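You operate a simulated robot arm through the tools that you are given. There is no shell and no other tool.

The job below is to be done with a simulated robot arm. You get a single attempt, and the scene is never put back.

TASK
Put the size L socks in the ODD drawer, then sort the M and S pairs by size.
Fine: each pair into the tray cell with its size; shut the drawer. Where these are worked on the way, their far stop is far enough and under half their travel is too little: odd drawer.

It is judged by the outcome, as a careful person would: the job done as asked, and still so three seconds after it is handed in. It fails if anything else is knocked over, pushed out of place, dropped, spilled or broken.

THE ROBOT
A 7-joint arm with a fingered hand, fixed in place. Base frame: the origin is at the foot of the arm, x ahead of it, y to its left, z up; the work surface is at about z = 0.9. Readings come in m, rad, newtons and seconds.
With the tool pointing down near the work surface it reaches from about 0.36 to 0.84 m from the base axis. Its first joint turns from -2.007 to 2.007 rad. Payload 5 kg.
Tool frame: the origin (TCP) lies between the finger pads and is the grasp point; the fingertips stand 0.032 m ahead of it; z points along the fingers, y is the line along which they close. Largest opening 0.16 m; the body of the gripper starts 0.089 m behind the TCP. The gripper is a hand of 4 fingers: y runs from the thumb to the fingers, the wrist lies at [0, 0, -0.267] in the tool frame, and closing takes about 1.5 s.
Orientation is that of the tool frame in the base frame, as a unit quaternion [x, y, z, w]. With the fingers straight down and closing along the base's y, the tool's x points along the base's -x, its y along +y and its z along -z.

THE INTERFACE
- The arm moves only by the tool jog_arm. Its argument "steps" is text: rows parted by semicolons, each of 7 numbers parted by spaces: the turn, a rotation vector about the tool's x, y, z in rad, then the shift along the tool's x, y, z in m, then the finger opening in m, from 0 to 0.16. In form: ax ay az dx dy dz claw; .... A call has 1 to 20 rows; each row shifts and turns the commanded pose from where the row before left it, along the tool's axes as they then stand. A row lasts 0.2 s, in which the tool goes at most 0.05 m and 0.15 rad; a call with a longer step from one row to the next is refused whole, and so is a gripper value outside its range. A pose out of reach is approached as far as the arm can. The call stops where the force on the tool passes 40 N (or 10 N more than at its start, if that is more) or the arm is blocked; 0.2 s more then pass. Each finger travels about 0.108 m/s and halts on what it meets, pressing with about 32 N; the grip force reading is that of the motor and also rises with nothing between the fingers. The clock runs only during rows and for 0.2 s after the last one: add rows that do not move to give the fingers time. The reply holds the time, the measured pose of the TCP, the force on the tool along the base axes, the opening and the grip force, in the units named above and with some noise, with the torque about the TCP (base axes, N m) and any sound that the robot's microphone picked up.
- Cameras (640 x 400 px; columns grow to the right, rows downward): "scene" is fixed at [0.0504, 0.5006, 1.4973]; the picture's right is [0.15, -0.99, 0.00], its down [-0.74, -0.11, -0.67] and it looks along [0.66, 0.10, -0.74] (base axes); focal length 361 px, centre (320, 200). "wrist" rides on the gripper at [0.08, -0.004, -0.114] in the tool frame; the picture's right is [0.05, 1.00, 0.00], its down [-0.82, 0.04, -0.58] and it looks along [-0.58, 0.03, 0.82] (tool axes); focal length 265 px, centre (320, 200).
- grab_frame(camera): a new picture of that camera. It takes no simulated time.
- move_column(by): slides the trunk up (or, below 0, down) by that many m; the arm rides with it, the base frame stays. It gives what a move gives, with no picture.
- grasp_type(shape): the hand has 4 fingers and takes this shape, open, in about a second: jaw (thumb against the fingers, like two jaws); tri (thumb and two fingers); tip (a fingertip pinch); poke (one finger out to press); point (the index stretched); flat (the hand flat); cup (the hand cupped); fist (a fist). The gripper value then closes the fingers along that shape, each until it touches; the sizes above hold for jaw. It gives what a move gives, with no picture.
- measure_at(camera, pixels): for up to 12 pixels [column, row] of the newest picture of that camera ("zoom" is the newest enlarged one), the place [x, y, z] in the base frame of the surface seen there, good to about 0.003 m. It takes no simulated time.
- inspect(camera, box): a new picture of the part [left, top, right, bottom] of that camera's present view, enlarged. It takes no simulated time.
- finish_job(): hands the job in; it is judged then, once.

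Open the gripper and draw the arm clear of the work before you hand the job in, unless the task says otherwise.

The tools are called after ">>>" by a JSON object that holds its "op" and its "data". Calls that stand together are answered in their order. jog_arm: Moves the arm, as the interface text tells. Its arguments: {"type":"object","properties":{"steps":{"type":"string"}},"required":["steps"]} The other tools are called the same way: move_column (by) slides the trunk up or down; grasp_type (shape) gives the hand a shape; grab_frame (camera) takes a picture; measure_at (camera, pixels) gives the place of the surface under pixels of a picture; inspect (camera, box) takes an enlarged picture of a part of a camera's view; finish_job () hands the job in.

At the start:

```text
time_s: 0.0
ee_pos: [0.3065, 0.4005, 1.2391]
tcp_rot: [0.0, 1.0, 0.0, 0.0]
force: [1.3, 0.4, 0.2]
wrist_torque: [-0.02, -0.01, -0.02]
width: 0.1597
grasp_force: 0.1
shape: jaw
trunk travel left (down, up): [-0.9, 0.09]
```

scene: 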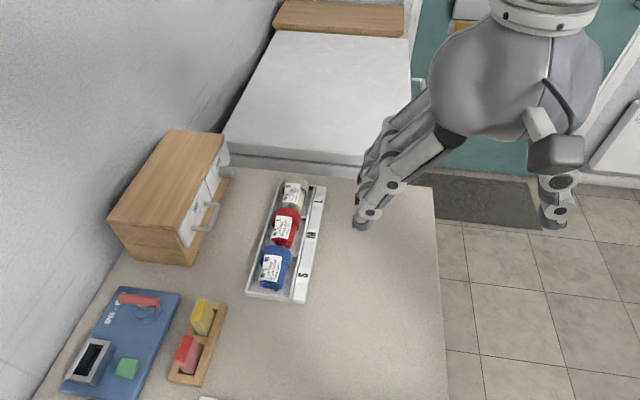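
wrist: 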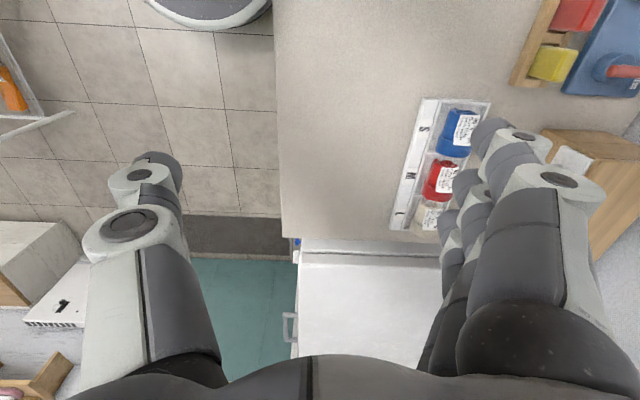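

The scene shows a tray with three sock pairs (white at ~(292,195), red at ~(285,228), blue at ~(275,268)) and a drawer cabinet at ~(180,200). I zoom in on both to read the labels.

>>> {"op": "inspect", "data": {"camera": "scene", "box": [230, 170, 340, 310]}}

>>> {"op": "inspect", "data": {"camera": "scene", "box": [100, 120, 250, 280]}}

>>> {"op": "inspect", "data": {"camera": "wrist", "box": [380, 80, 520, 250]}}

```text
2.86 times, centred on (285, 240) of scene
```

zoom: 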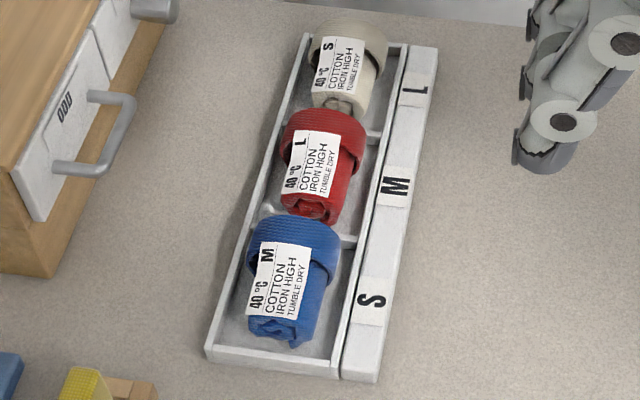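

```text
2.50 times, centred on (175, 200) of scene
```

zoom: 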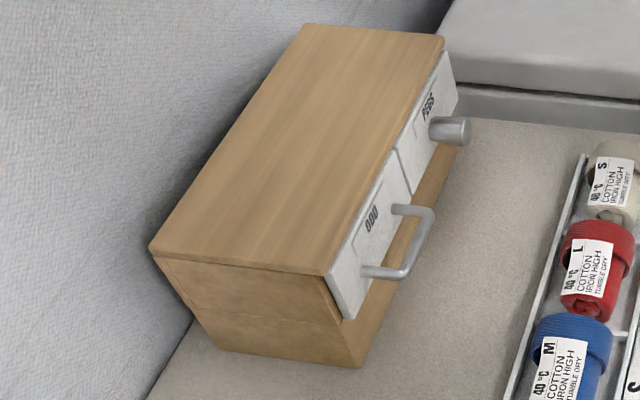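

```text
2.35 times, centred on (450, 165) of wrist
```

zoom: 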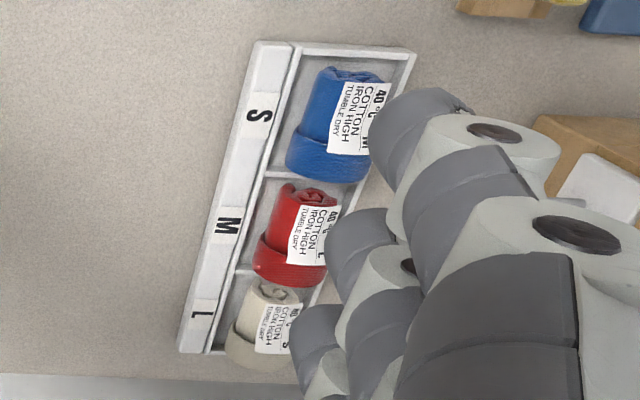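

Tags read: white = S (in L cell), red = L (in M cell), blue = M (in S cell). The drawer with the bar handle is ODD. I measure the key points in the scene picture.

>>> {"op": "grab_frame", "data": {"camera": "scene"}}

>>> {"op": "measure_at", "data": {"camera": "scene", "pixels": [[291, 195], [283, 226], [272, 266], [275, 182], [325, 187], [246, 294], [304, 302], [318, 200], [310, 234], [303, 275], [340, 330], [262, 285]]}}

>>> {"op": "measure_at", "data": {"camera": "scene", "pixels": [[215, 205], [200, 227], [207, 205], [194, 222], [168, 131], [222, 134], [109, 219], [182, 233], [192, 262], [186, 247], [203, 175], [222, 155]]}}

```text
taken
```

scene: 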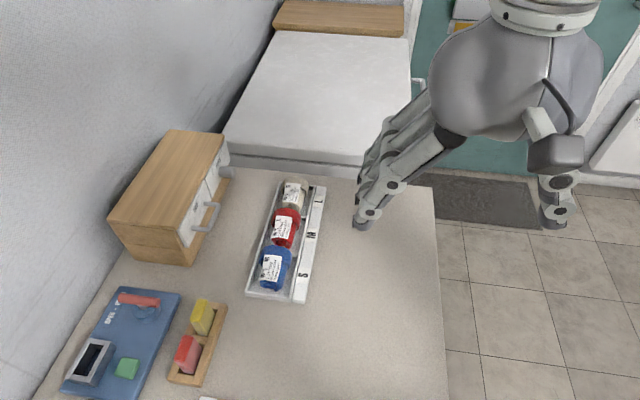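

```text
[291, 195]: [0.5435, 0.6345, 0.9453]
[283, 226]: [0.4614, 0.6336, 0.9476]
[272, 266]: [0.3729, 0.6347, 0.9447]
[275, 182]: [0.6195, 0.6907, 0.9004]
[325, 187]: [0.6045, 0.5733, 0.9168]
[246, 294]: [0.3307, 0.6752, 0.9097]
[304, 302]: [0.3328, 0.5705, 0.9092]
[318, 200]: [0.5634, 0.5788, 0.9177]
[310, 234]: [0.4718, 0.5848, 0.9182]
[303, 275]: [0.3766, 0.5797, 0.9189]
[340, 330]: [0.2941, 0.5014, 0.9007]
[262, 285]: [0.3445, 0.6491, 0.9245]
```

```text
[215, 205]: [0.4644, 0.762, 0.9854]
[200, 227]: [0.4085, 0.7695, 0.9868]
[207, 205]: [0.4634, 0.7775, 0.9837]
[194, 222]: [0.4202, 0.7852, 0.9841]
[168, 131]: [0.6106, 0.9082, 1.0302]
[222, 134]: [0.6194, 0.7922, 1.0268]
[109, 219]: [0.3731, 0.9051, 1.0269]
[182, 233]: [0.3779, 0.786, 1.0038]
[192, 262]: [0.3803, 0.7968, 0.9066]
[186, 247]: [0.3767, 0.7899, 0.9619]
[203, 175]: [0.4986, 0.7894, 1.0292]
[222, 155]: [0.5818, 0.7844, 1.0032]
```

Red must go to the ODD drawer first, then blue to M, then white to S. Before planning the pull I zoom in on the handle and knob for geometry.

>>> {"op": "inspect", "data": {"camera": "scene", "box": [170, 130, 250, 280]}}

>>> {"op": "inspect", "data": {"camera": "scene", "box": [180, 190, 230, 250]}}

```text
2.67 times, centred on (210, 205) of scene
```

zoom: 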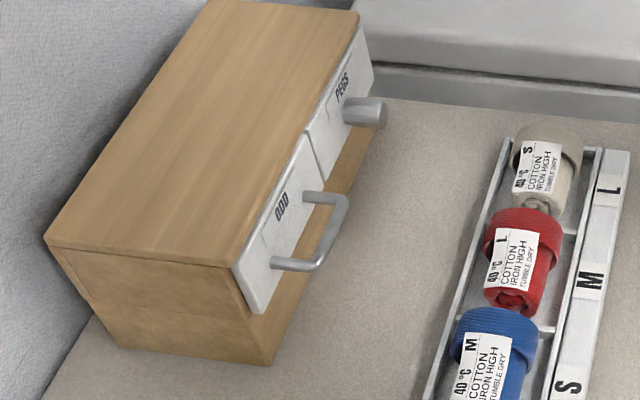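

```text
6.67 times, centred on (205, 220) of scene
```

zoom: 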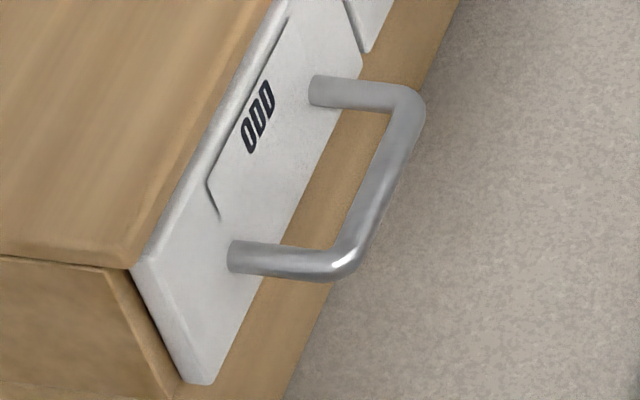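

The handle is a horizontal U bar in the zoom. I measure its bar, posts, and the drawer front edges.

>>> {"op": "measure_at", "data": {"camera": "zoom", "pixels": [[380, 90], [412, 110], [385, 180], [350, 250], [320, 262], [240, 258], [322, 92], [205, 375], [145, 270], [360, 60], [150, 290], [290, 300]]}}

>>> {"op": "measure_at", "data": {"camera": "scene", "pixels": [[227, 171], [222, 171], [216, 172], [218, 146], [226, 150], [214, 186], [228, 180], [215, 219], [240, 330], [190, 340], [205, 300], [255, 262]]}}

```text
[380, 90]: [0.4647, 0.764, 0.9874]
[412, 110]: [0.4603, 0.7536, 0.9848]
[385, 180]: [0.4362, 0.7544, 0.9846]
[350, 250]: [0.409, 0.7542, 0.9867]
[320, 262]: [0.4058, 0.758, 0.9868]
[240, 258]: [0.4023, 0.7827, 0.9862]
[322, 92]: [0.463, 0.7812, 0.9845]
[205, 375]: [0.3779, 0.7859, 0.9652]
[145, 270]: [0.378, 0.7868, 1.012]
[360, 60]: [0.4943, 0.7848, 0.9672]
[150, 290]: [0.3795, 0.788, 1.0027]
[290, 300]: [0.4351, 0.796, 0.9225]
```

```text
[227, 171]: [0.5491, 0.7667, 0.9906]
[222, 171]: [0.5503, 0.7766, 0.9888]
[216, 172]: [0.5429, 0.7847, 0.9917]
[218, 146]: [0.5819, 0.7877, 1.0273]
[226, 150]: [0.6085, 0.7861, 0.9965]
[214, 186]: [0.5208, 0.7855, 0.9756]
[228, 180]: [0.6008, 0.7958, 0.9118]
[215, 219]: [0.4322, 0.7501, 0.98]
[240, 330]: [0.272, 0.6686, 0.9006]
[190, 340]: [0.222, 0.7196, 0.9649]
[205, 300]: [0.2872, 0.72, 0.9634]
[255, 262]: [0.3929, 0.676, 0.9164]
```

Geometry: ODD front plane y≈0.786, z 0.962–1.02; bar at y≈0.757, z≈0.984, x 0.405–0.463. I rotate the tool +90° about its z axis (camera side towards +y) in the free area to check reach.

>>> {"op": "jog_arm", "data": {"steps": "0 0 0.1428 0 0 0 0.16; 0 0 0.1428 0 0 0 0.16; 0 0 0.1428 0 0 0 0.16; 0 0 0.1428 0 0 0 0.16; 0 0 0.1428 0 0 0 0.16; 0 0 0.1428 0 0 0 0.16; 0 0 0.1428 0 0 0 0.16; 0 0 0.1428 0 0 0 0.16; 0 0 0.1428 0 0 0 0.16; 0 0 0.1428 0 0 0 0.16; 0 0 0.1428 0 0 0 0.16"}}

>>> {"op": "grab_frame", "data": {"camera": "scene"}}

>>> {"op": "grab_frame", "data": {"camera": "wrist"}}

```text
time_s: 2.4
ee_pos: [0.3066, 0.4002, 1.24]
tcp_rot: [0.707, 0.707, 0.001, 0.0]
force: [0.0, -0.7, 0.6]
wrist_torque: [0.0, 0.02, -0.02]
width: 0.1598
grasp_force: 0.1
shape: jaw
trunk travel left (down, up): [-0.9, 0.09]
```

```text
taken
```

scene: 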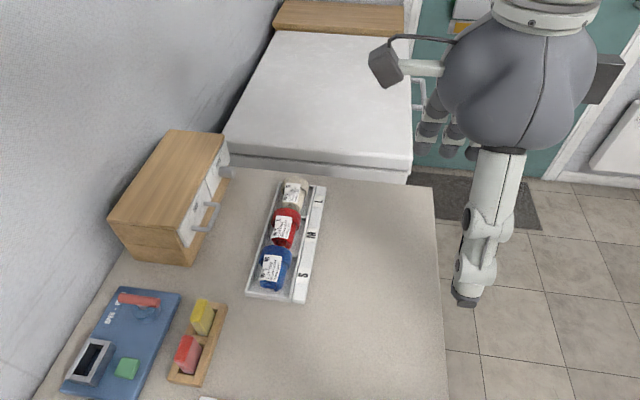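

```text
taken
```

wrist: 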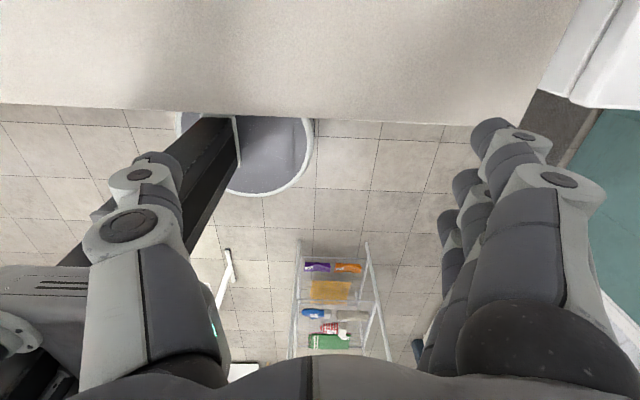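

The arm reaches this fine. I try the "tip" shape away from everything to see its form.

>>> {"op": "grasp_type", "data": {"shape": "tip"}}

>>> {"op": "inspect", "data": {"camera": "scene", "box": [340, 0, 640, 320]}}

>>> {"op": "grab_frame", "data": {"camera": "wrist"}}

```text
time_s: 3.3
ee_pos: [0.3068, 0.3988, 1.2393]
tcp_rot: [0.707, 0.707, 0.0, 0.0]
force: [0.6, 0.6, -0.1]
wrist_torque: [-0.01, 0.01, -0.06]
width: 0.1596
grasp_force: 0.0
shape: tip
trunk travel left (down, up): [-0.9, 0.09]
```

```text
1.25 times, centred on (490, 160) of scene
```

zoom: 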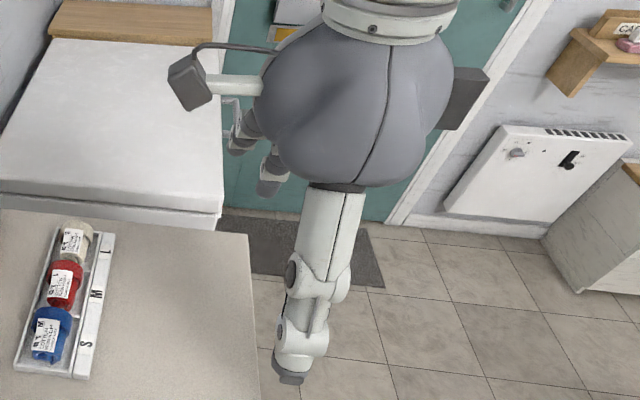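

```text
taken
```

wrist: 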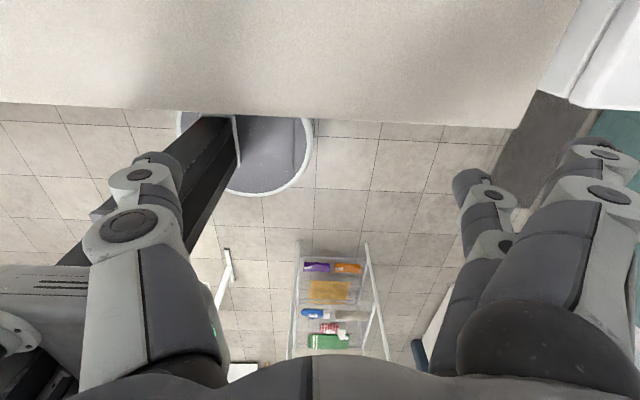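

Tip leaves one finger opposing the thumb while the others splay outward. I check "poke" too.

>>> {"op": "grasp_type", "data": {"shape": "poke"}}

>>> {"op": "inspect", "data": {"camera": "scene", "box": [340, 0, 640, 320]}}

>>> {"op": "grab_frame", "data": {"camera": "wrist"}}

```text
time_s: 4.2
ee_pos: [0.3075, 0.3998, 1.2395]
tcp_rot: [0.707, 0.707, 0.0, 0.0]
force: [-0.8, 0.9, 0.0]
wrist_torque: [0.03, 0.01, -0.03]
width: 0.0
grasp_force: 0.1
shape: poke
trunk travel left (down, up): [-0.9, 0.09]
```

```text
1.25 times, centred on (490, 160) of scene
```

zoom: 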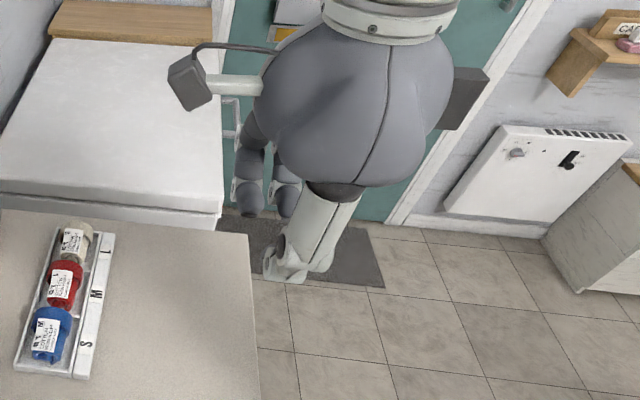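

```text
taken
```

wrist: 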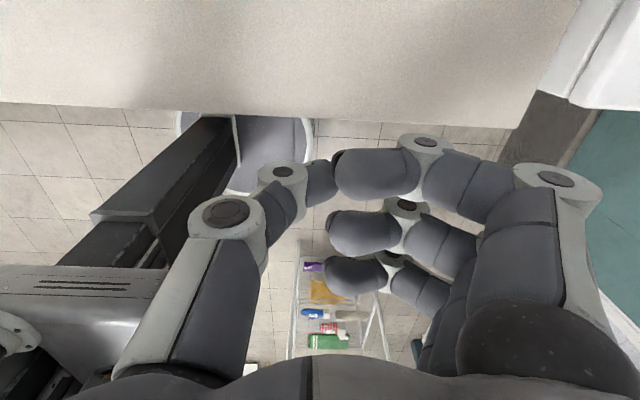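

Poke curls all fingers. I look at "point" as a possible hook.

>>> {"op": "grasp_type", "data": {"shape": "point"}}

>>> {"op": "inspect", "data": {"camera": "scene", "box": [340, 0, 640, 320]}}

>>> {"op": "grab_frame", "data": {"camera": "wrist"}}

```text
time_s: 5.1
ee_pos: [0.3074, 0.4004, 1.2399]
tcp_rot: [0.706, 0.708, 0.001, 0.0]
force: [0.2, 0.5, 0.1]
wrist_torque: [-0.02, 0.02, 0.02]
width: 0.152
grasp_force: 0.0
shape: point
trunk travel left (down, up): [-0.9, 0.09]
```

```text
1.25 times, centred on (490, 160) of scene
```

zoom: 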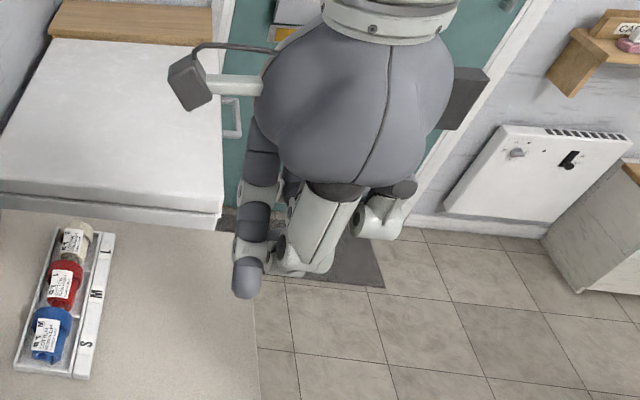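

```text
taken
```

wrist: 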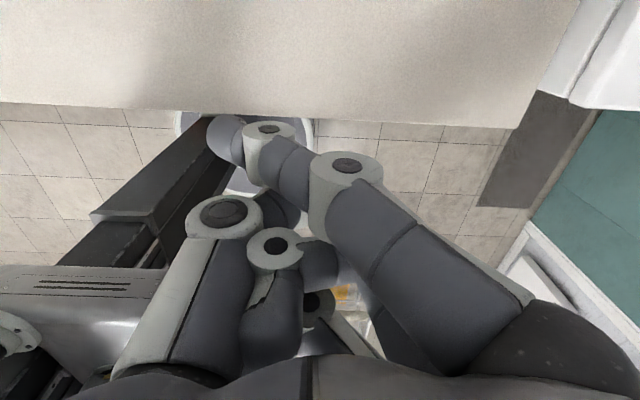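

In "point" the index stretches across to the thumb side, tip at about (225,140) in the wrist view. I measure points along the finger to learn its size.

>>> {"op": "measure_at", "data": {"camera": "wrist", "pixels": [[212, 135], [225, 140], [240, 150], [230, 118], [222, 160], [268, 128], [262, 155], [250, 130], [346, 165], [300, 175], [350, 200], [225, 210]]}}

>>> {"op": "grab_frame", "data": {"camera": "scene"}}

>>> {"op": "measure_at", "data": {"camera": "scene", "pixels": [[427, 230], [420, 220], [436, 222], [428, 212], [421, 200], [437, 200], [428, 237], [428, 195]]}}

```text
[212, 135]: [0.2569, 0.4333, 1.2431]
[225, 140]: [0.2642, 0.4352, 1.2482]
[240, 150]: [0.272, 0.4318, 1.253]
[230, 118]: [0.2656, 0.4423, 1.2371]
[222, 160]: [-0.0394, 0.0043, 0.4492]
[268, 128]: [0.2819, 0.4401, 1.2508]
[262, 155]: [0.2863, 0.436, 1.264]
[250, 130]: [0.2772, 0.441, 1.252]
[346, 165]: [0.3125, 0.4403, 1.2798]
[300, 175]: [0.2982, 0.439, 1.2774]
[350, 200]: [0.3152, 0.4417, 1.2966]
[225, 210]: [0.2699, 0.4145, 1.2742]
```

```text
taken
```

scene: 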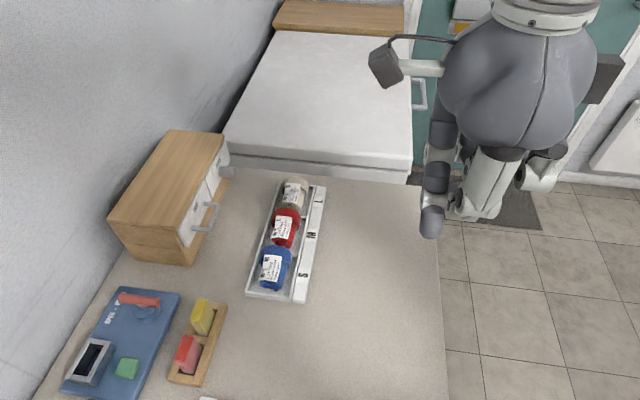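

```text
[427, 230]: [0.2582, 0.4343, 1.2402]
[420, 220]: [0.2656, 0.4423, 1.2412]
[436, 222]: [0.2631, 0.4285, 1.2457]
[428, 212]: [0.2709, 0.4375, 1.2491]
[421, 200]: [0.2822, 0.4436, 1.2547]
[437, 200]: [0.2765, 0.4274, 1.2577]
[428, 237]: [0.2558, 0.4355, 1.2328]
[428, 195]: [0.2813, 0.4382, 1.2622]
```

Finger width is ~0.018 m. I go back to "jaw" and measure thumb and finger tips in the wrist view to locate them in the tool frame.

>>> {"op": "grasp_type", "data": {"shape": "jaw"}}

>>> {"op": "jog_arm", "data": {"steps": "0 0 0 0 0 0 0.08; 0 0 0 0 0 0 0.08; 0 0 0 0 0 0 0.08; 0 0 0 0 0 0 0.08; 0 0 0 0 0 0 0.08; 0 0 0 0 0 0 0.08"}}

>>> {"op": "grab_frame", "data": {"camera": "wrist"}}

>>> {"op": "inspect", "data": {"camera": "scene", "box": [340, 0, 640, 320]}}

```text
time_s: 6.0
ee_pos: [0.3082, 0.4009, 1.2388]
tcp_rot: [0.706, 0.708, 0.0, 0.001]
force: [-0.6, -0.3, 0.6]
wrist_torque: [-0.03, 0.02, -0.01]
width: 0.1601
grasp_force: 0.1
shape: jaw
trunk travel left (down, up): [-0.9, 0.09]
```

```text
time_s: 7.4
ee_pos: [0.3076, 0.4003, 1.2399]
tcp_rot: [0.708, 0.706, 0.0, 0.0]
force: [-0.3, -0.2, -0.4]
wrist_torque: [0.03, -0.01, 0.01]
width: 0.0809
grasp_force: 0.0
shape: jaw
trunk travel left (down, up): [-0.9, 0.09]
```

```text
taken
```

wrist: 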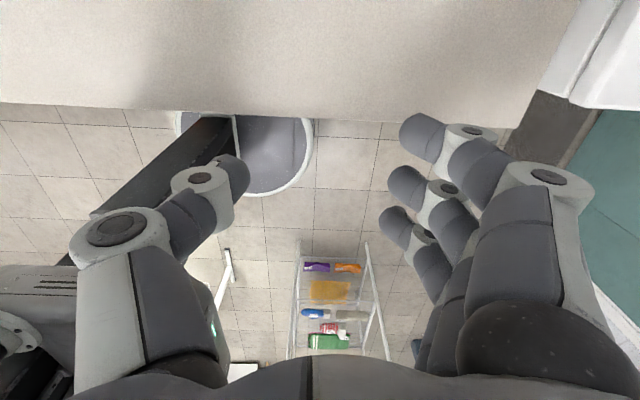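

```text
1.25 times, centred on (490, 160) of scene
```

zoom: 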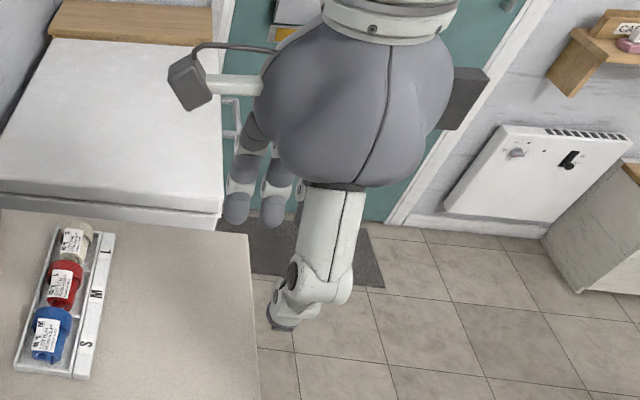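

>>> {"op": "measure_at", "data": {"camera": "wrist", "pixels": [[235, 170], [245, 185], [222, 162], [205, 175], [105, 225], [75, 235], [420, 120], [405, 140], [395, 185], [386, 222], [550, 175], [593, 190]]}}

```text
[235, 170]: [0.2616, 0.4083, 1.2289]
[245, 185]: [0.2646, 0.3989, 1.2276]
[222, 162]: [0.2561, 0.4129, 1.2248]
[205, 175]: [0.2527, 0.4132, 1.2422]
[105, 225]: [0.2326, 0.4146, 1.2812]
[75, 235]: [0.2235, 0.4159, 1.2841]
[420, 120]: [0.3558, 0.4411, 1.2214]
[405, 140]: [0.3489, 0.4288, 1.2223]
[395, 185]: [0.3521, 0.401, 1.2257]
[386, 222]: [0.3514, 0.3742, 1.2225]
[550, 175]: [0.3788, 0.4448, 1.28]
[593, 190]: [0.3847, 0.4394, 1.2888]
```

In tool frame the thumb sits at x≈+0.004, fingers at x≈+0.03/0/−0.025. Plan: thumb hooked behind the bar with fingers in front, hand tilted ~25° towards the cabinet; so I rotate another +90° about tool z, then tilt about tool x.

>>> {"op": "jog_arm", "data": {"steps": "0 0 0.1428 0 0 0 0.06; 0 0 0.1428 0 0 0 0.06; 0 0 0.1428 0 0 0 0.06; 0 0 0.1428 0 0 0 0.06; 0 0 0.1428 0 0 0 0.06; 0 0 0.1428 0 0 0 0.06; 0 0 0.1428 0 0 0 0.06; 0 0 0.1428 0 0 0 0.06; 0 0 0.1428 0 0 0 0.06; 0 0 0.1428 0 0 0 0.06; 0 0 0.1428 0 0 0 0.06; 0.1454 0 0 0 0 0 0.06; 0.1454 0 0 0 0 0 0.06; 0.1454 0 0 0 0 0 0.06"}}

>>> {"op": "grab_frame", "data": {"camera": "wrist"}}

>>> {"op": "grab_frame", "data": {"camera": "scene"}}

```text
time_s: 10.4
ee_pos: [0.3074, 0.3981, 1.2397]
tcp_rot: [0.976, 0.0, 0.001, -0.218]
force: [-0.3, -0.5, -1.2]
wrist_torque: [0.05, -0.02, -0.01]
width: 0.0603
grasp_force: 0.2
shape: jaw
trunk travel left (down, up): [-0.9, 0.09]
```

```text
taken
```

wrist: 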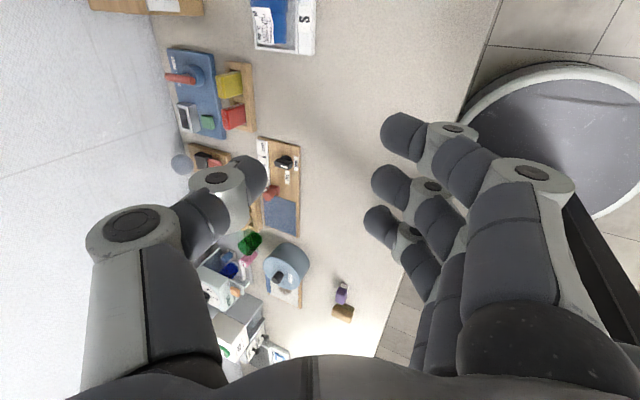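

```text
taken
```

scene: 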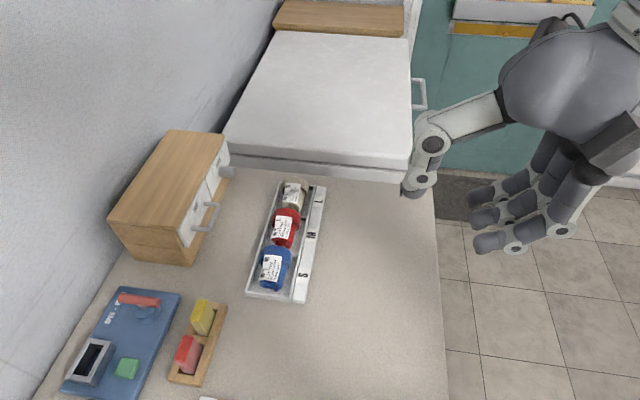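

Orientation reached with 25° tilt. I measure the thumb distal link here to get its offset from the TCP at 0.06 opening.

>>> {"op": "measure_at", "data": {"camera": "wrist", "pixels": [[258, 162], [262, 175], [263, 190], [245, 158], [250, 200], [217, 178], [130, 222], [95, 225], [195, 205], [235, 180]]}}

>>> {"op": "measure_at", "data": {"camera": "scene", "pixels": [[412, 190], [405, 190], [418, 185], [423, 178], [432, 143], [413, 143], [420, 180], [404, 185], [475, 243], [472, 218], [471, 193], [411, 196]]}}

```text
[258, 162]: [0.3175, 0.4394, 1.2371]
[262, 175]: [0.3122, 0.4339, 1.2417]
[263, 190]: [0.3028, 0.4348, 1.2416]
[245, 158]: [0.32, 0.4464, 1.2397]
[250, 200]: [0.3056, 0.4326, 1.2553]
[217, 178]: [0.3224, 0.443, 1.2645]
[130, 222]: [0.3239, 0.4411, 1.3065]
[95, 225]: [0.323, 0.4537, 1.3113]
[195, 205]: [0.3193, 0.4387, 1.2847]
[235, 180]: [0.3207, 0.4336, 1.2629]
```

```text
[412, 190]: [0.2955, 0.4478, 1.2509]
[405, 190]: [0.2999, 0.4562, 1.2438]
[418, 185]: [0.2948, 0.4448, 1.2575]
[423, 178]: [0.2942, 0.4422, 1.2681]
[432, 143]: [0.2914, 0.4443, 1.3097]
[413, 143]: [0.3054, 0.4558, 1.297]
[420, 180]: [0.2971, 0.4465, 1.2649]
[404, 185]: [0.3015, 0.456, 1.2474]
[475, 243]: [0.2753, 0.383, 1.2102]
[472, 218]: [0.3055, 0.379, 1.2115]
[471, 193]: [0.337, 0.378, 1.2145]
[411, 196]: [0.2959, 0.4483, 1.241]
```

Thumb at 0.06 opening: inner face ≈TCP y+0.035, outer ≈+0.058, tip ≈0.014 below TCP, nearly vertical — it should fit the ~0.024 m gap behind the bar. I move above the handle to (0.434, 0.727, 1.13) and look.

>>> {"op": "jog_arm", "data": {"steps": "0 0 0 0.01266 -0.02509 0.02396 0.06; 0 0 0 0.01266 -0.02509 0.02396 0.06; 0 0 0 0.01266 -0.02509 0.02396 0.06; 0 0 0 0.01266 -0.02509 0.02396 0.06; 0 0 0 0.01266 -0.02509 0.02396 0.06; 0 0 0 0.01266 -0.02509 0.02396 0.06; 0 0 0 0.01266 -0.02509 0.02396 0.06; 0 0 0 0.01266 -0.02509 0.02396 0.06; 0 0 0 0.01266 -0.02509 0.02396 0.06; 0 0 0 0.01266 -0.02509 0.02396 0.06; 0 0 0 0 0 0 0.06"}}

>>> {"op": "grab_frame", "data": {"camera": "wrist"}}

>>> {"op": "grab_frame", "data": {"camera": "scene"}}

```text
time_s: 12.8
ee_pos: [0.4374, 0.7279, 1.1291]
tcp_rot: [0.976, 0.001, 0.0, -0.218]
force: [0.6, -0.9, -0.6]
wrist_torque: [0.0, 0.01, 0.01]
width: 0.0604
grasp_force: 0.0
shape: jaw
trunk travel left (down, up): [-0.9, 0.09]
```

```text
taken
```

wrist: 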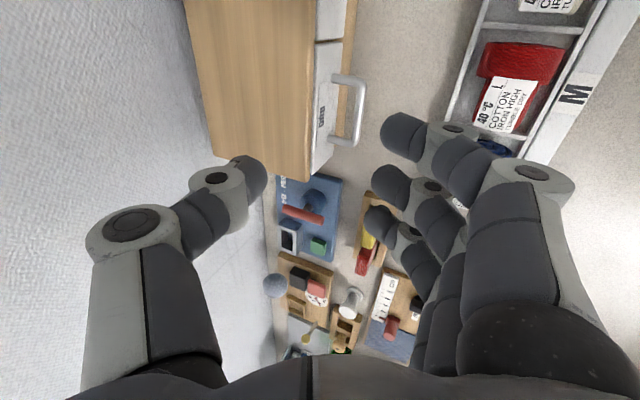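

```text
taken
```

scene: 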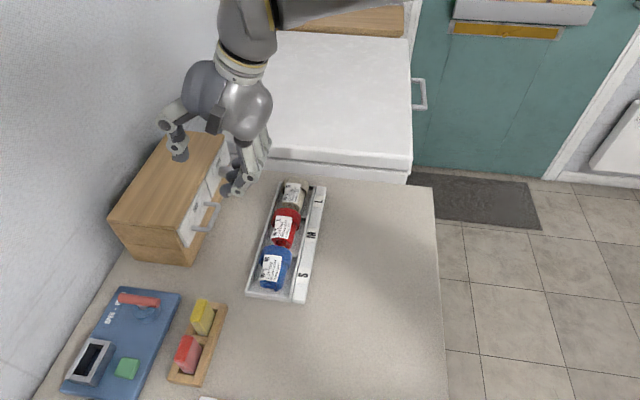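

Arm reaches it. The handle shows at (335–365, 75–145) in the wrist picture; I measure handle and thumb there in the same view, and zoom.

>>> {"op": "inspect", "data": {"camera": "wrist", "box": [200, 40, 420, 200]}}

>>> {"op": "measure_at", "data": {"camera": "wrist", "pixels": [[361, 110], [361, 95], [358, 130], [345, 77], [340, 141], [328, 120], [330, 60], [332, 100], [348, 110], [325, 172], [325, 100], [256, 165]]}}

```text
2.50 times, centred on (310, 120) of wrist
```

zoom: 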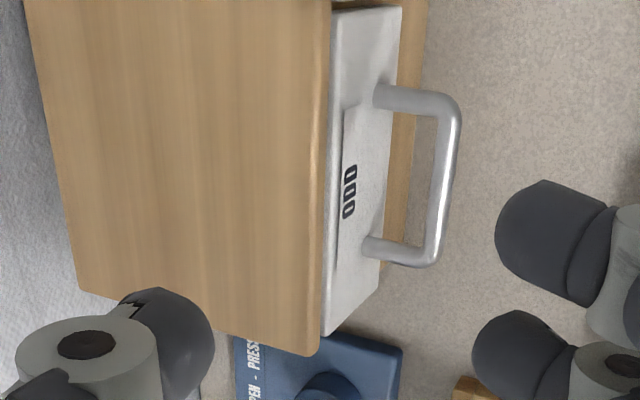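

```text
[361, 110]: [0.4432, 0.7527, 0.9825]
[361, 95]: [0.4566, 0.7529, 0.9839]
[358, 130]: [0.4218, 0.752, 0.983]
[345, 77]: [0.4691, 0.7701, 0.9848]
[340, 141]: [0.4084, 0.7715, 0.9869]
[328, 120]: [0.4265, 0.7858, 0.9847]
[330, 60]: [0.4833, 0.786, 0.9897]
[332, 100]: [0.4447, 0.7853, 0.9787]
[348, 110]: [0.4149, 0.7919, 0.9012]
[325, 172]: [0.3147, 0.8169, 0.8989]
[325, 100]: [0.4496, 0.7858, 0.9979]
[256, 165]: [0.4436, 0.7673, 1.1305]
```

I refine the bar's inner/outer edges from the enlarged picture.

>>> {"op": "measure_at", "data": {"camera": "zoom", "pixels": [[436, 180], [442, 180], [450, 180], [457, 180], [432, 220], [444, 220], [400, 92], [400, 110], [400, 250], [400, 262], [200, 330], [180, 300]]}}

```text
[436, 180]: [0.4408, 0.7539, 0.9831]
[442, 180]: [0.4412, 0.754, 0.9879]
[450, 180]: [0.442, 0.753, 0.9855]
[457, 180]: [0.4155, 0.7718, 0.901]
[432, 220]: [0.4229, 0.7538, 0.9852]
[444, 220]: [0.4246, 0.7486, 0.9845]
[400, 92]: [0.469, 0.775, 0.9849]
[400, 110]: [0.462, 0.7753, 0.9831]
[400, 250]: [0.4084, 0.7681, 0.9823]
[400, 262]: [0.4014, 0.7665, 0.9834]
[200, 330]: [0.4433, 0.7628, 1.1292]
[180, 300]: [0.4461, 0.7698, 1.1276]
```

The bar spans y≈0.748–0.757, giving a ~0.029 gap, but thumb-hooking would sweep the fingers barely above the socks (z 0.948). Using the stretched index with the hand flipped keeps everything else higher, so I back off and rotate back to the start orientation first.

>>> {"op": "jog_arm", "data": {"steps": "0 0 0 -0.008 0.0224 -0.037 0.06; 0 0 0 -0.008 0.0224 -0.037 0.06; 0 0 0 -0.008 0.0224 -0.037 0.06; 0 0 0 -0.008 0.0224 -0.037 0.06; 0 0 0 -0.008 0.0224 -0.037 0.06; -0.1454 0 0 0 0 0 0.06; -0.1454 0 0 0 0 0 0.06; -0.1454 0 0 0 0 0 0.06; 0 0 -0.1428 0 0 0 0.06; 0 0 -0.1428 0 0 0 0.06; 0 0 -0.1428 0 0 0 0.06; 0 0 -0.1428 0 0 0 0.06; 0 0 -0.1428 0 0 0 0.06; 0 0 -0.1428 0 0 0 0.06; 0 0 -0.1428 0 0 0 0.06; 0 0 -0.1428 0 0 0 0.06; 0 0 -0.1428 0 0 0 0.06; 0 0 -0.1428 0 0 0 0.06; 0 0 -0.1428 0 0 0 0.06"}}

>>> {"op": "jog_arm", "data": {"steps": "0 0 -0.1428 0 0 0 0.06; 0 0 -0.1428 0 0 0 0.06; 0 0 -0.1428 0 0 0 0.06; 0 0 -0.1428 0 0 0 0.06; 0 0 -0.1428 0 0 0 0.06; 0 0 -0.1428 0 0 0 0.06; 0 0 -0.1428 0 0 0 0.06; 0 0 -0.1428 0 0 0 0.06; 0 0 -0.1428 0 0 0 0.06; 0 0 -0.1428 0 0 0 0.06; 0 0 -0.1428 0 0 0 0.06; -0.1297 0 0 0 0 0 0.06; -0.1297 0 0 0 0 0 0.06; -0.1297 0 0 0 0 0 0.06; -0.1297 0 0 0 0 0 0.06; -0.1297 0 0 0 0 0 0.06; -0.1297 0 0 0 0 0 0.06; -0.1297 0 0 0 0 0 0.06"}}

>>> {"op": "grasp_type", "data": {"shape": "point"}}

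>>> {"op": "jog_arm", "data": {"steps": "0 0 0 0 0 0 0.16; 0 0 0 0 0 0 0.16; 0 0 0 0 0 0 0.16"}}

>>> {"op": "grab_frame", "data": {"camera": "wrist"}}

>>> {"op": "grab_frame", "data": {"camera": "scene"}}

```text
time_s: 16.8
ee_pos: [0.394, 0.5497, 1.2485]
tcp_rot: [0.706, 0.708, 0.0, 0.001]
force: [1.0, -0.2, -0.1]
wrist_torque: [0.02, -0.05, -0.01]
width: 0.0604
grasp_force: 0.1
shape: jaw
trunk travel left (down, up): [-0.9, 0.09]
```

```text
time_s: 20.6
ee_pos: [0.3969, 0.5491, 1.2482]
tcp_rot: [0.001, 0.898, 0.44, 0.0]
force: [0.3, 0.4, -0.1]
wrist_torque: [0.03, 0.0, 0.05]
width: 0.0604
grasp_force: 0.0
shape: jaw
trunk travel left (down, up): [-0.9, 0.09]
```

```text
time_s: 21.5
ee_pos: [0.3943, 0.548, 1.2466]
tcp_rot: [0.0, 0.899, 0.439, 0.0]
force: [-0.5, 0.0, 0.1]
wrist_torque: [-0.03, 0.0, 0.04]
width: 0.1524
grasp_force: 0.0
shape: point
trunk travel left (down, up): [-0.9, 0.09]
```

```text
time_s: 22.3
ee_pos: [0.393, 0.5492, 1.248]
tcp_rot: [0.0, 0.899, 0.438, 0.0]
force: [-0.2, -0.2, -0.7]
wrist_torque: [-0.02, 0.02, 0.05]
width: 0.1523
grasp_force: 0.1
shape: point
trunk travel left (down, up): [-0.9, 0.09]
```

```text
taken
```

wrist: 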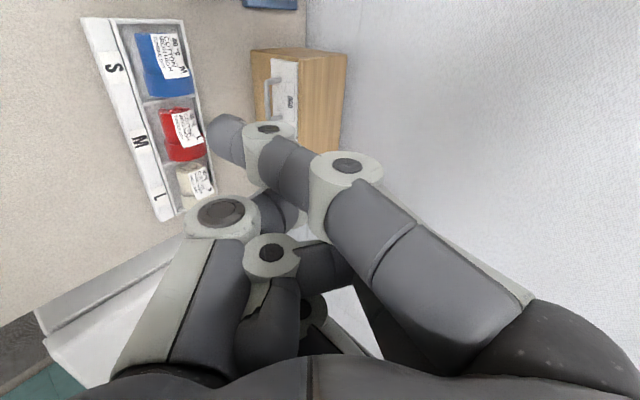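

```text
taken
```

scene: 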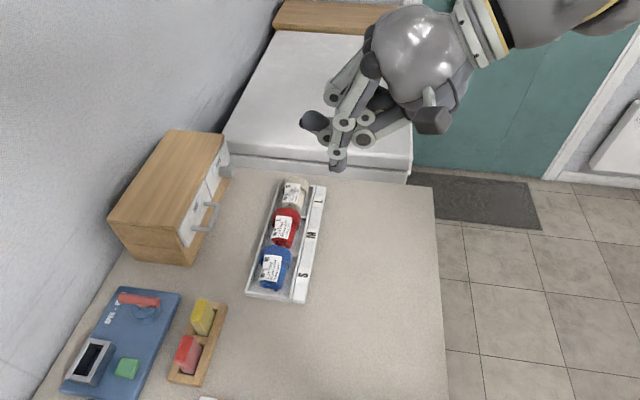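

Orientation and point shape are set. I zoom in on the hand to verify where every finger is (there's a dark tip at (315,122) to identify).

>>> {"op": "inspect", "data": {"camera": "scene", "box": [280, 60, 480, 190]}}

>>> {"op": "measure_at", "data": {"camera": "scene", "pixels": [[338, 168], [332, 160], [345, 160], [338, 150], [345, 122], [315, 122], [303, 118], [355, 118], [365, 138], [335, 97], [340, 172], [330, 135]]}}

>>> {"op": "measure_at", "data": {"camera": "wrist", "pixels": [[220, 120], [212, 135], [230, 145], [240, 120], [245, 160], [268, 128], [345, 165], [222, 212], [195, 225], [270, 252], [290, 225], [312, 310]]}}

```text
3.08 times, centred on (380, 125) of scene
```

zoom: 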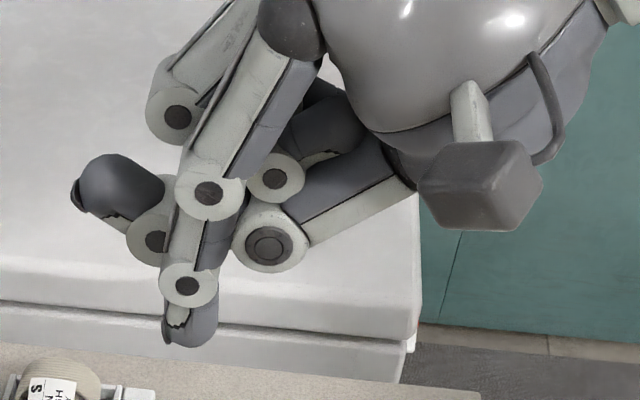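

```text
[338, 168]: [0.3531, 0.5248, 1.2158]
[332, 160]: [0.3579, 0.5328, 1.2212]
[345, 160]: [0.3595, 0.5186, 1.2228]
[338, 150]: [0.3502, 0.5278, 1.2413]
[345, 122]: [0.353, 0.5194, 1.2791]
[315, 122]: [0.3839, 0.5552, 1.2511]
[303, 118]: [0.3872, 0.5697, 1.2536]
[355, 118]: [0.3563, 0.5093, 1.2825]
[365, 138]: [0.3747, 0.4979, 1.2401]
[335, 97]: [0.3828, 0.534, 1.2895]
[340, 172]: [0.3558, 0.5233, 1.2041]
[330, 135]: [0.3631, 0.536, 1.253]
```

```text
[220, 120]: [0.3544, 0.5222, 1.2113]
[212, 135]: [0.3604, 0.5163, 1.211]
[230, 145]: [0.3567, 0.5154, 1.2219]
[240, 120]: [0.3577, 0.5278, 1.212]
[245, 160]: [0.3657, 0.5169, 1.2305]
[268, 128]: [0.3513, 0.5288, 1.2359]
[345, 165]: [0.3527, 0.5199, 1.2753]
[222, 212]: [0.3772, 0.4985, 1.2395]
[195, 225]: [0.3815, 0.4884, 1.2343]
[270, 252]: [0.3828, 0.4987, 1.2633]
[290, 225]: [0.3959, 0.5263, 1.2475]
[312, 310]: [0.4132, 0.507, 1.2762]
```

In point the thumb tip sticks out ~0.046 past the index toward +y and would hit the cabinet, so that option is out. A wide-open jaw with a straight vertical thumb as hook (all tips level, well above the socks) looks better; I return to upright jaw orientation and measure it.

>>> {"op": "grasp_type", "data": {"shape": "jaw"}}

>>> {"op": "jog_arm", "data": {"steps": "0.1297 0 0 0 0 0 0.16; 0.1297 0 0 0 0 0 0.16; 0.1297 0 0 0 0 0 0.16; 0.1297 0 0 0 0 0 0.16; 0.1297 0 0 0 0 0 0.16; 0.1297 0 0 0 0 0 0.16; 0.1297 0 0 0 0 0 0.16; 0 0 0.1428 0 0 0 0.16; 0 0 0.1428 0 0 0 0.16; 0 0 0.1428 0 0 0 0.16; 0 0 0.1428 0 0 0 0.16; 0 0 0.1428 0 0 0 0.16; 0 0 0.1428 0 0 0 0.16; 0 0 0.1428 0 0 0 0.16; 0 0 0.1428 0 0 0 0.16; 0 0 0.1428 0 0 0 0.16; 0 0 0.1428 0 0 0 0.16; 0 0 0.1428 0 0 0 0.16"}}

>>> {"op": "jog_arm", "data": {"steps": "0 0 0.1428 0 0 0 0.16; 0 0 0.1428 0 0 0 0.16; 0 0 0.1428 0 0 0 0.16; 0 0 0.1428 0 0 0 0.16; 0 0 0.1428 0 0 0 0.16; 0 0 0.1428 0 0 0 0.16; 0 0 0.1428 0 0 0 0.16; 0 0 0.1428 0 0 0 0.16; 0 0 0.1428 0 0 0 0.16; 0 0 0.1428 0 0 0 0.16; 0 0 0.1428 0 0 0 0.16"}}

>>> {"op": "grab_frame", "data": {"camera": "wrist"}}

>>> {"op": "grab_frame", "data": {"camera": "scene"}}

```text
time_s: 23.2
ee_pos: [0.3932, 0.5494, 1.2466]
tcp_rot: [0.0, 0.899, 0.439, 0.001]
force: [1.2, -0.3, 0.6]
wrist_torque: [0.01, 0.0, 0.03]
width: 0.1598
grasp_force: 0.1
shape: jaw
trunk travel left (down, up): [-0.9, 0.09]
```

```text
time_s: 27.0
ee_pos: [0.3944, 0.5497, 1.2474]
tcp_rot: [0.708, 0.707, 0.0, 0.0]
force: [-0.9, -0.7, 0.0]
wrist_torque: [0.0, -0.06, 0.03]
width: 0.16
grasp_force: 0.2
shape: jaw
trunk travel left (down, up): [-0.9, 0.09]
```

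```text
time_s: 29.4
ee_pos: [0.3933, 0.5503, 1.2494]
tcp_rot: [1.0, -0.001, -0.001, 0.0]
force: [0.0, 0.3, 0.6]
wrist_torque: [0.0, -0.02, -0.01]
width: 0.1598
grasp_force: 0.2
shape: jaw
trunk travel left (down, up): [-0.9, 0.09]
```

```text
taken
```

wrist: 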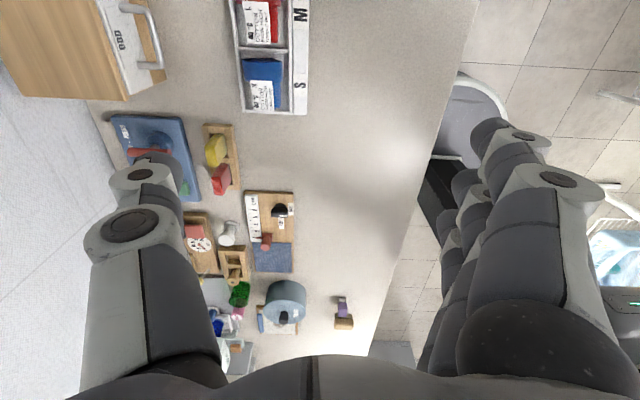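

```text
taken
```

scene: 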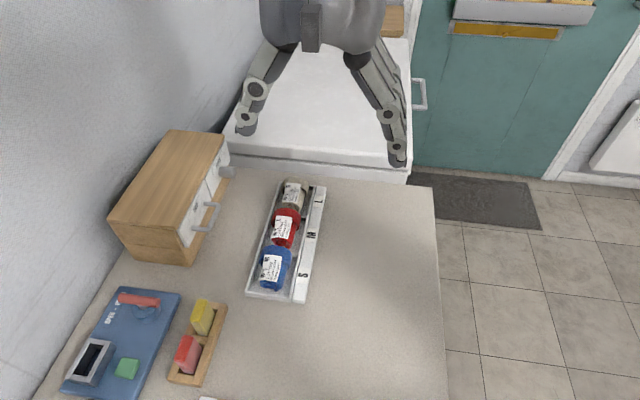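

The scene camera shows the thumb profile at (235–270, 60–135). I measure along it and the fingers.

>>> {"op": "inspect", "data": {"camera": "scene", "box": [220, 30, 420, 180]}}

>>> {"op": "measure_at", "data": {"camera": "scene", "pixels": [[237, 128], [255, 128], [245, 133], [238, 115], [253, 115], [248, 92], [265, 92], [245, 85], [397, 155], [388, 150], [406, 160], [400, 164]]}}

>>> {"op": "measure_at", "data": {"camera": "wrist", "pixels": [[180, 165], [188, 190], [155, 155], [140, 172], [115, 180], [130, 222], [90, 240], [490, 128], [465, 185], [450, 225], [550, 175]]}}

```text
2.67 times, centred on (320, 105) of scene
```

zoom: 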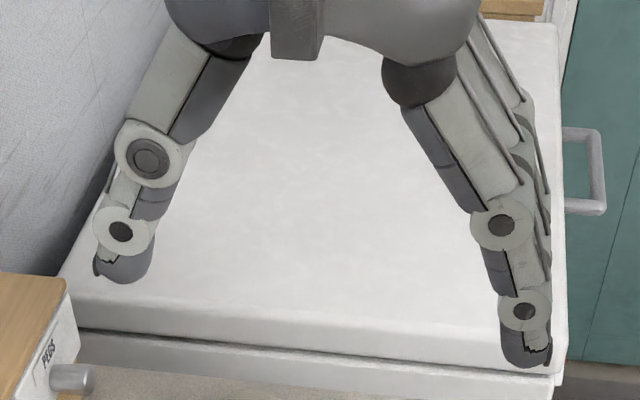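

```text
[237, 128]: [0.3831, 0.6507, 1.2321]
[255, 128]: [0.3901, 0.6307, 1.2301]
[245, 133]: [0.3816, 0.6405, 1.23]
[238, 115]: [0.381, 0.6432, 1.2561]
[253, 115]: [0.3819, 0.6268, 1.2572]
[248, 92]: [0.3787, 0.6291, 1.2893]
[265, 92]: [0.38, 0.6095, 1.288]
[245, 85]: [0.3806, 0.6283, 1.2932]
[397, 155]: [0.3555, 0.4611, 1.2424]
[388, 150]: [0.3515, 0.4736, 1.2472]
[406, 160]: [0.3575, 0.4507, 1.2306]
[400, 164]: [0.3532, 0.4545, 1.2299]
```

```text
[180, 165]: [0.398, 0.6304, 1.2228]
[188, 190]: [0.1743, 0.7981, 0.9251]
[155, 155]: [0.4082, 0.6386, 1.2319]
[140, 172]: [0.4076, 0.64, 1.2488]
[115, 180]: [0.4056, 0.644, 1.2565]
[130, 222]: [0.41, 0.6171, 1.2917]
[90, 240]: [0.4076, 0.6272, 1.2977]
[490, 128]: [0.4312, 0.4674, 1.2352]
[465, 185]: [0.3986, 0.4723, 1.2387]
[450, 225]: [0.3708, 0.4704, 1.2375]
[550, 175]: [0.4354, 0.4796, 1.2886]
```

At 0.16 the thumb leans outward; around 0.115 it should be straight and vertical with all tips level. I set 0.115 and move above the handle at (0.434, 0.7035, 1.12).

>>> {"op": "jog_arm", "data": {"steps": "0 0 0 0.0082 -0.0306 0.0258 0.115; 0 0 0 0.0082 -0.0306 0.0258 0.115; 0 0 0 0.0082 -0.0306 0.0258 0.115; 0 0 0 0.0082 -0.0306 0.0258 0.115; 0 0 0 0.0082 -0.0306 0.0258 0.115; 0 0 0 0 0 0 0.115; 0 0 0 0 0 0 0.115"}}

>>> {"op": "grab_frame", "data": {"camera": "wrist"}}

>>> {"op": "grab_frame", "data": {"camera": "scene"}}

>>> {"op": "inspect", "data": {"camera": "scene", "box": [140, 80, 300, 240]}}

```text
time_s: 31.0
ee_pos: [0.4147, 0.694, 1.1166]
tcp_rot: [1.0, 0.0, 0.0, 0.0]
force: [0.3, -0.4, 0.4]
wrist_torque: [0.01, -0.03, 0.0]
width: 0.1153
grasp_force: 0.0
shape: jaw
out of reach, approached as far as the arm can: row 5
trunk travel left (down, up): [-0.9, 0.09]
```

```text
taken
```

wrist: 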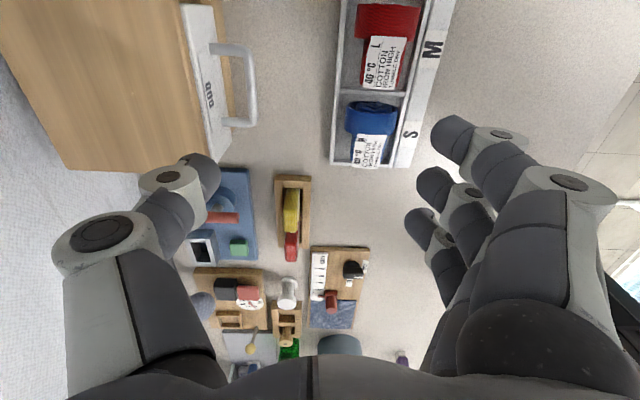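

```text
taken
```

scene: 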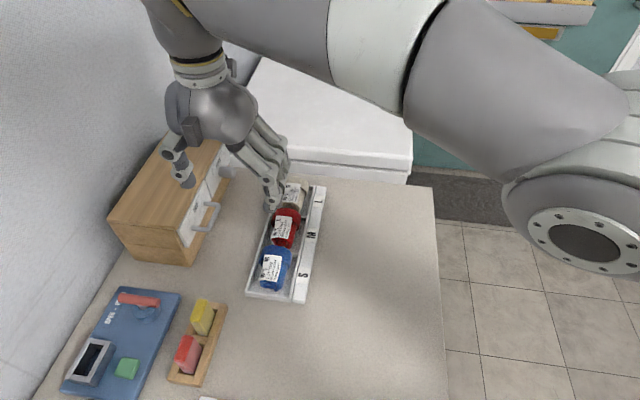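

```text
2.50 times, centred on (220, 160) of scene
```

zoom: 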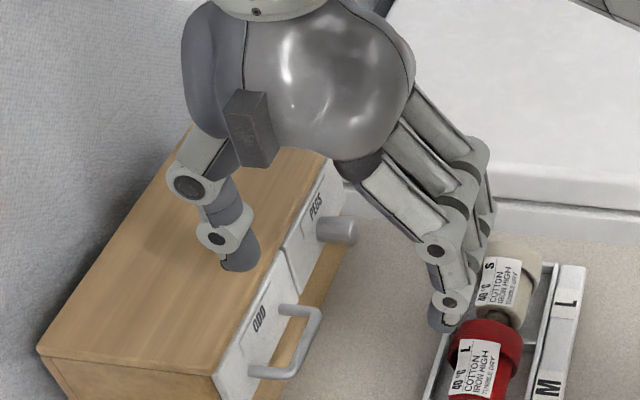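

The target is slightly out of reach at this height (stopped at (0.415, 0.694, 1.117)). I raise the trunk by 0.09, which brings the shoulder closer to the wrist height and extends the reach low down.

>>> {"op": "move_column", "data": {"by": 0.09}}

>>> {"op": "jog_arm", "data": {"steps": "0 0 0 0 0 0.03 0.115; 0 0 0 0 0 0.03 0.115; 0 0 0 0 0 0.03 0.115; 0 0 0 0 0 0 0.115"}}

```text
time_s: 32.2
ee_pos: [0.4155, 0.6934, 1.2052]
tcp_rot: [1.0, 0.001, 0.0, 0.0]
force: [0.4, 0.1, 0.1]
wrist_torque: [0.02, 0.0, 0.0]
width: 0.1153
grasp_force: 0.1
shape: jaw
trunk travel left (down, up): [-0.99, 0.0]
```

```text
time_s: 33.2
ee_pos: [0.4138, 0.6925, 1.117]
tcp_rot: [1.0, 0.001, 0.0, -0.001]
force: [0.4, 0.1, 0.3]
wrist_torque: [0.05, 0.02, 0.02]
width: 0.1154
grasp_force: 0.0
shape: jaw
trunk travel left (down, up): [-0.99, 0.0]
```

The commanded pose follows the actual one. I now move to (0.435, 0.7035, 1.075), still above the handle.

>>> {"op": "jog_arm", "data": {"steps": "0 0 0 0.007 -0.0037 0.014 0.115; 0 0 0 0.007 -0.0037 0.014 0.115; 0 0 0 0.007 -0.0037 0.014 0.115; 0 0 0 0 0 0 0.115"}}

>>> {"op": "grab_frame", "data": {"camera": "wrist"}}

>>> {"op": "inspect", "data": {"camera": "scene", "box": [160, 130, 300, 250]}}

```text
time_s: 34.2
ee_pos: [0.4186, 0.6945, 1.0796]
tcp_rot: [1.0, 0.001, 0.0, 0.0]
force: [0.0, -0.3, 0.3]
wrist_torque: [0.0, 0.0, 0.03]
width: 0.1154
grasp_force: 0.0
shape: jaw
out of reach, approached as far as the arm can: row 2, 3
trunk travel left (down, up): [-0.99, 0.0]
```

```text
taken
```

wrist: 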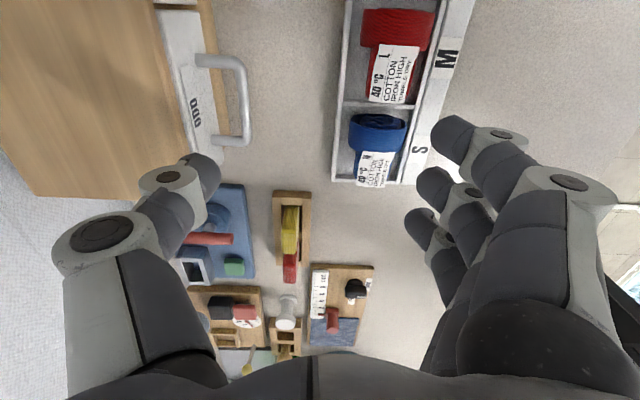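

```text
3.33 times, centred on (230, 190) of scene
```

zoom: 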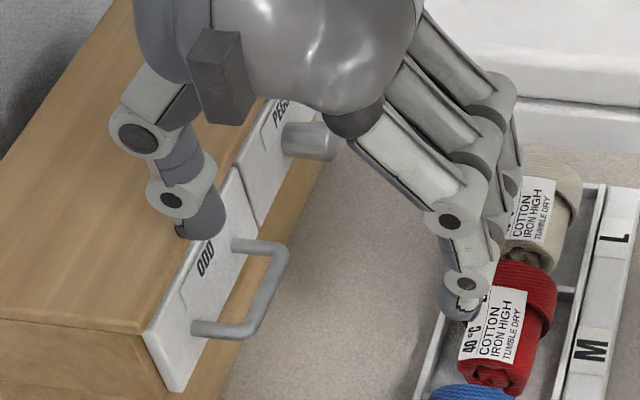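

The wrist reach tops out at ~0.81 m radius; tilting the hand in the x-z plane by ~11° (which keeps thumb and fingers level) brings the wrist closer. I lift a bit, tilt about tool y, then lower the trunk by 0.1.

>>> {"op": "jog_arm", "data": {"steps": "0 0 0 0 0.01 -0.045 0.115; 0 0.1 0 0 0.01 -0.03 0.115; 0 0.1 0 0 0.01 -0.03 0.115; 0 0 0 0 0 0 0.115"}}

>>> {"op": "move_column", "data": {"by": -0.1}}

```text
time_s: 35.2
ee_pos: [0.4188, 0.6639, 1.1838]
tcp_rot: [0.995, 0.0, 0.1, 0.001]
force: [0.6, 0.4, -0.6]
wrist_torque: [0.0, 0.0, 0.02]
width: 0.1153
grasp_force: 0.0
shape: jaw
trunk travel left (down, up): [-0.99, 0.0]
```

```text
time_s: 36.6
ee_pos: [0.417, 0.6624, 1.0863]
tcp_rot: [0.995, 0.0, 0.101, 0.0]
force: [0.6, 1.3, 0.2]
wrist_torque: [-0.02, -0.03, -0.01]
width: 0.1154
grasp_force: 0.0
shape: jaw
trunk travel left (down, up): [-0.89, 0.1]
```

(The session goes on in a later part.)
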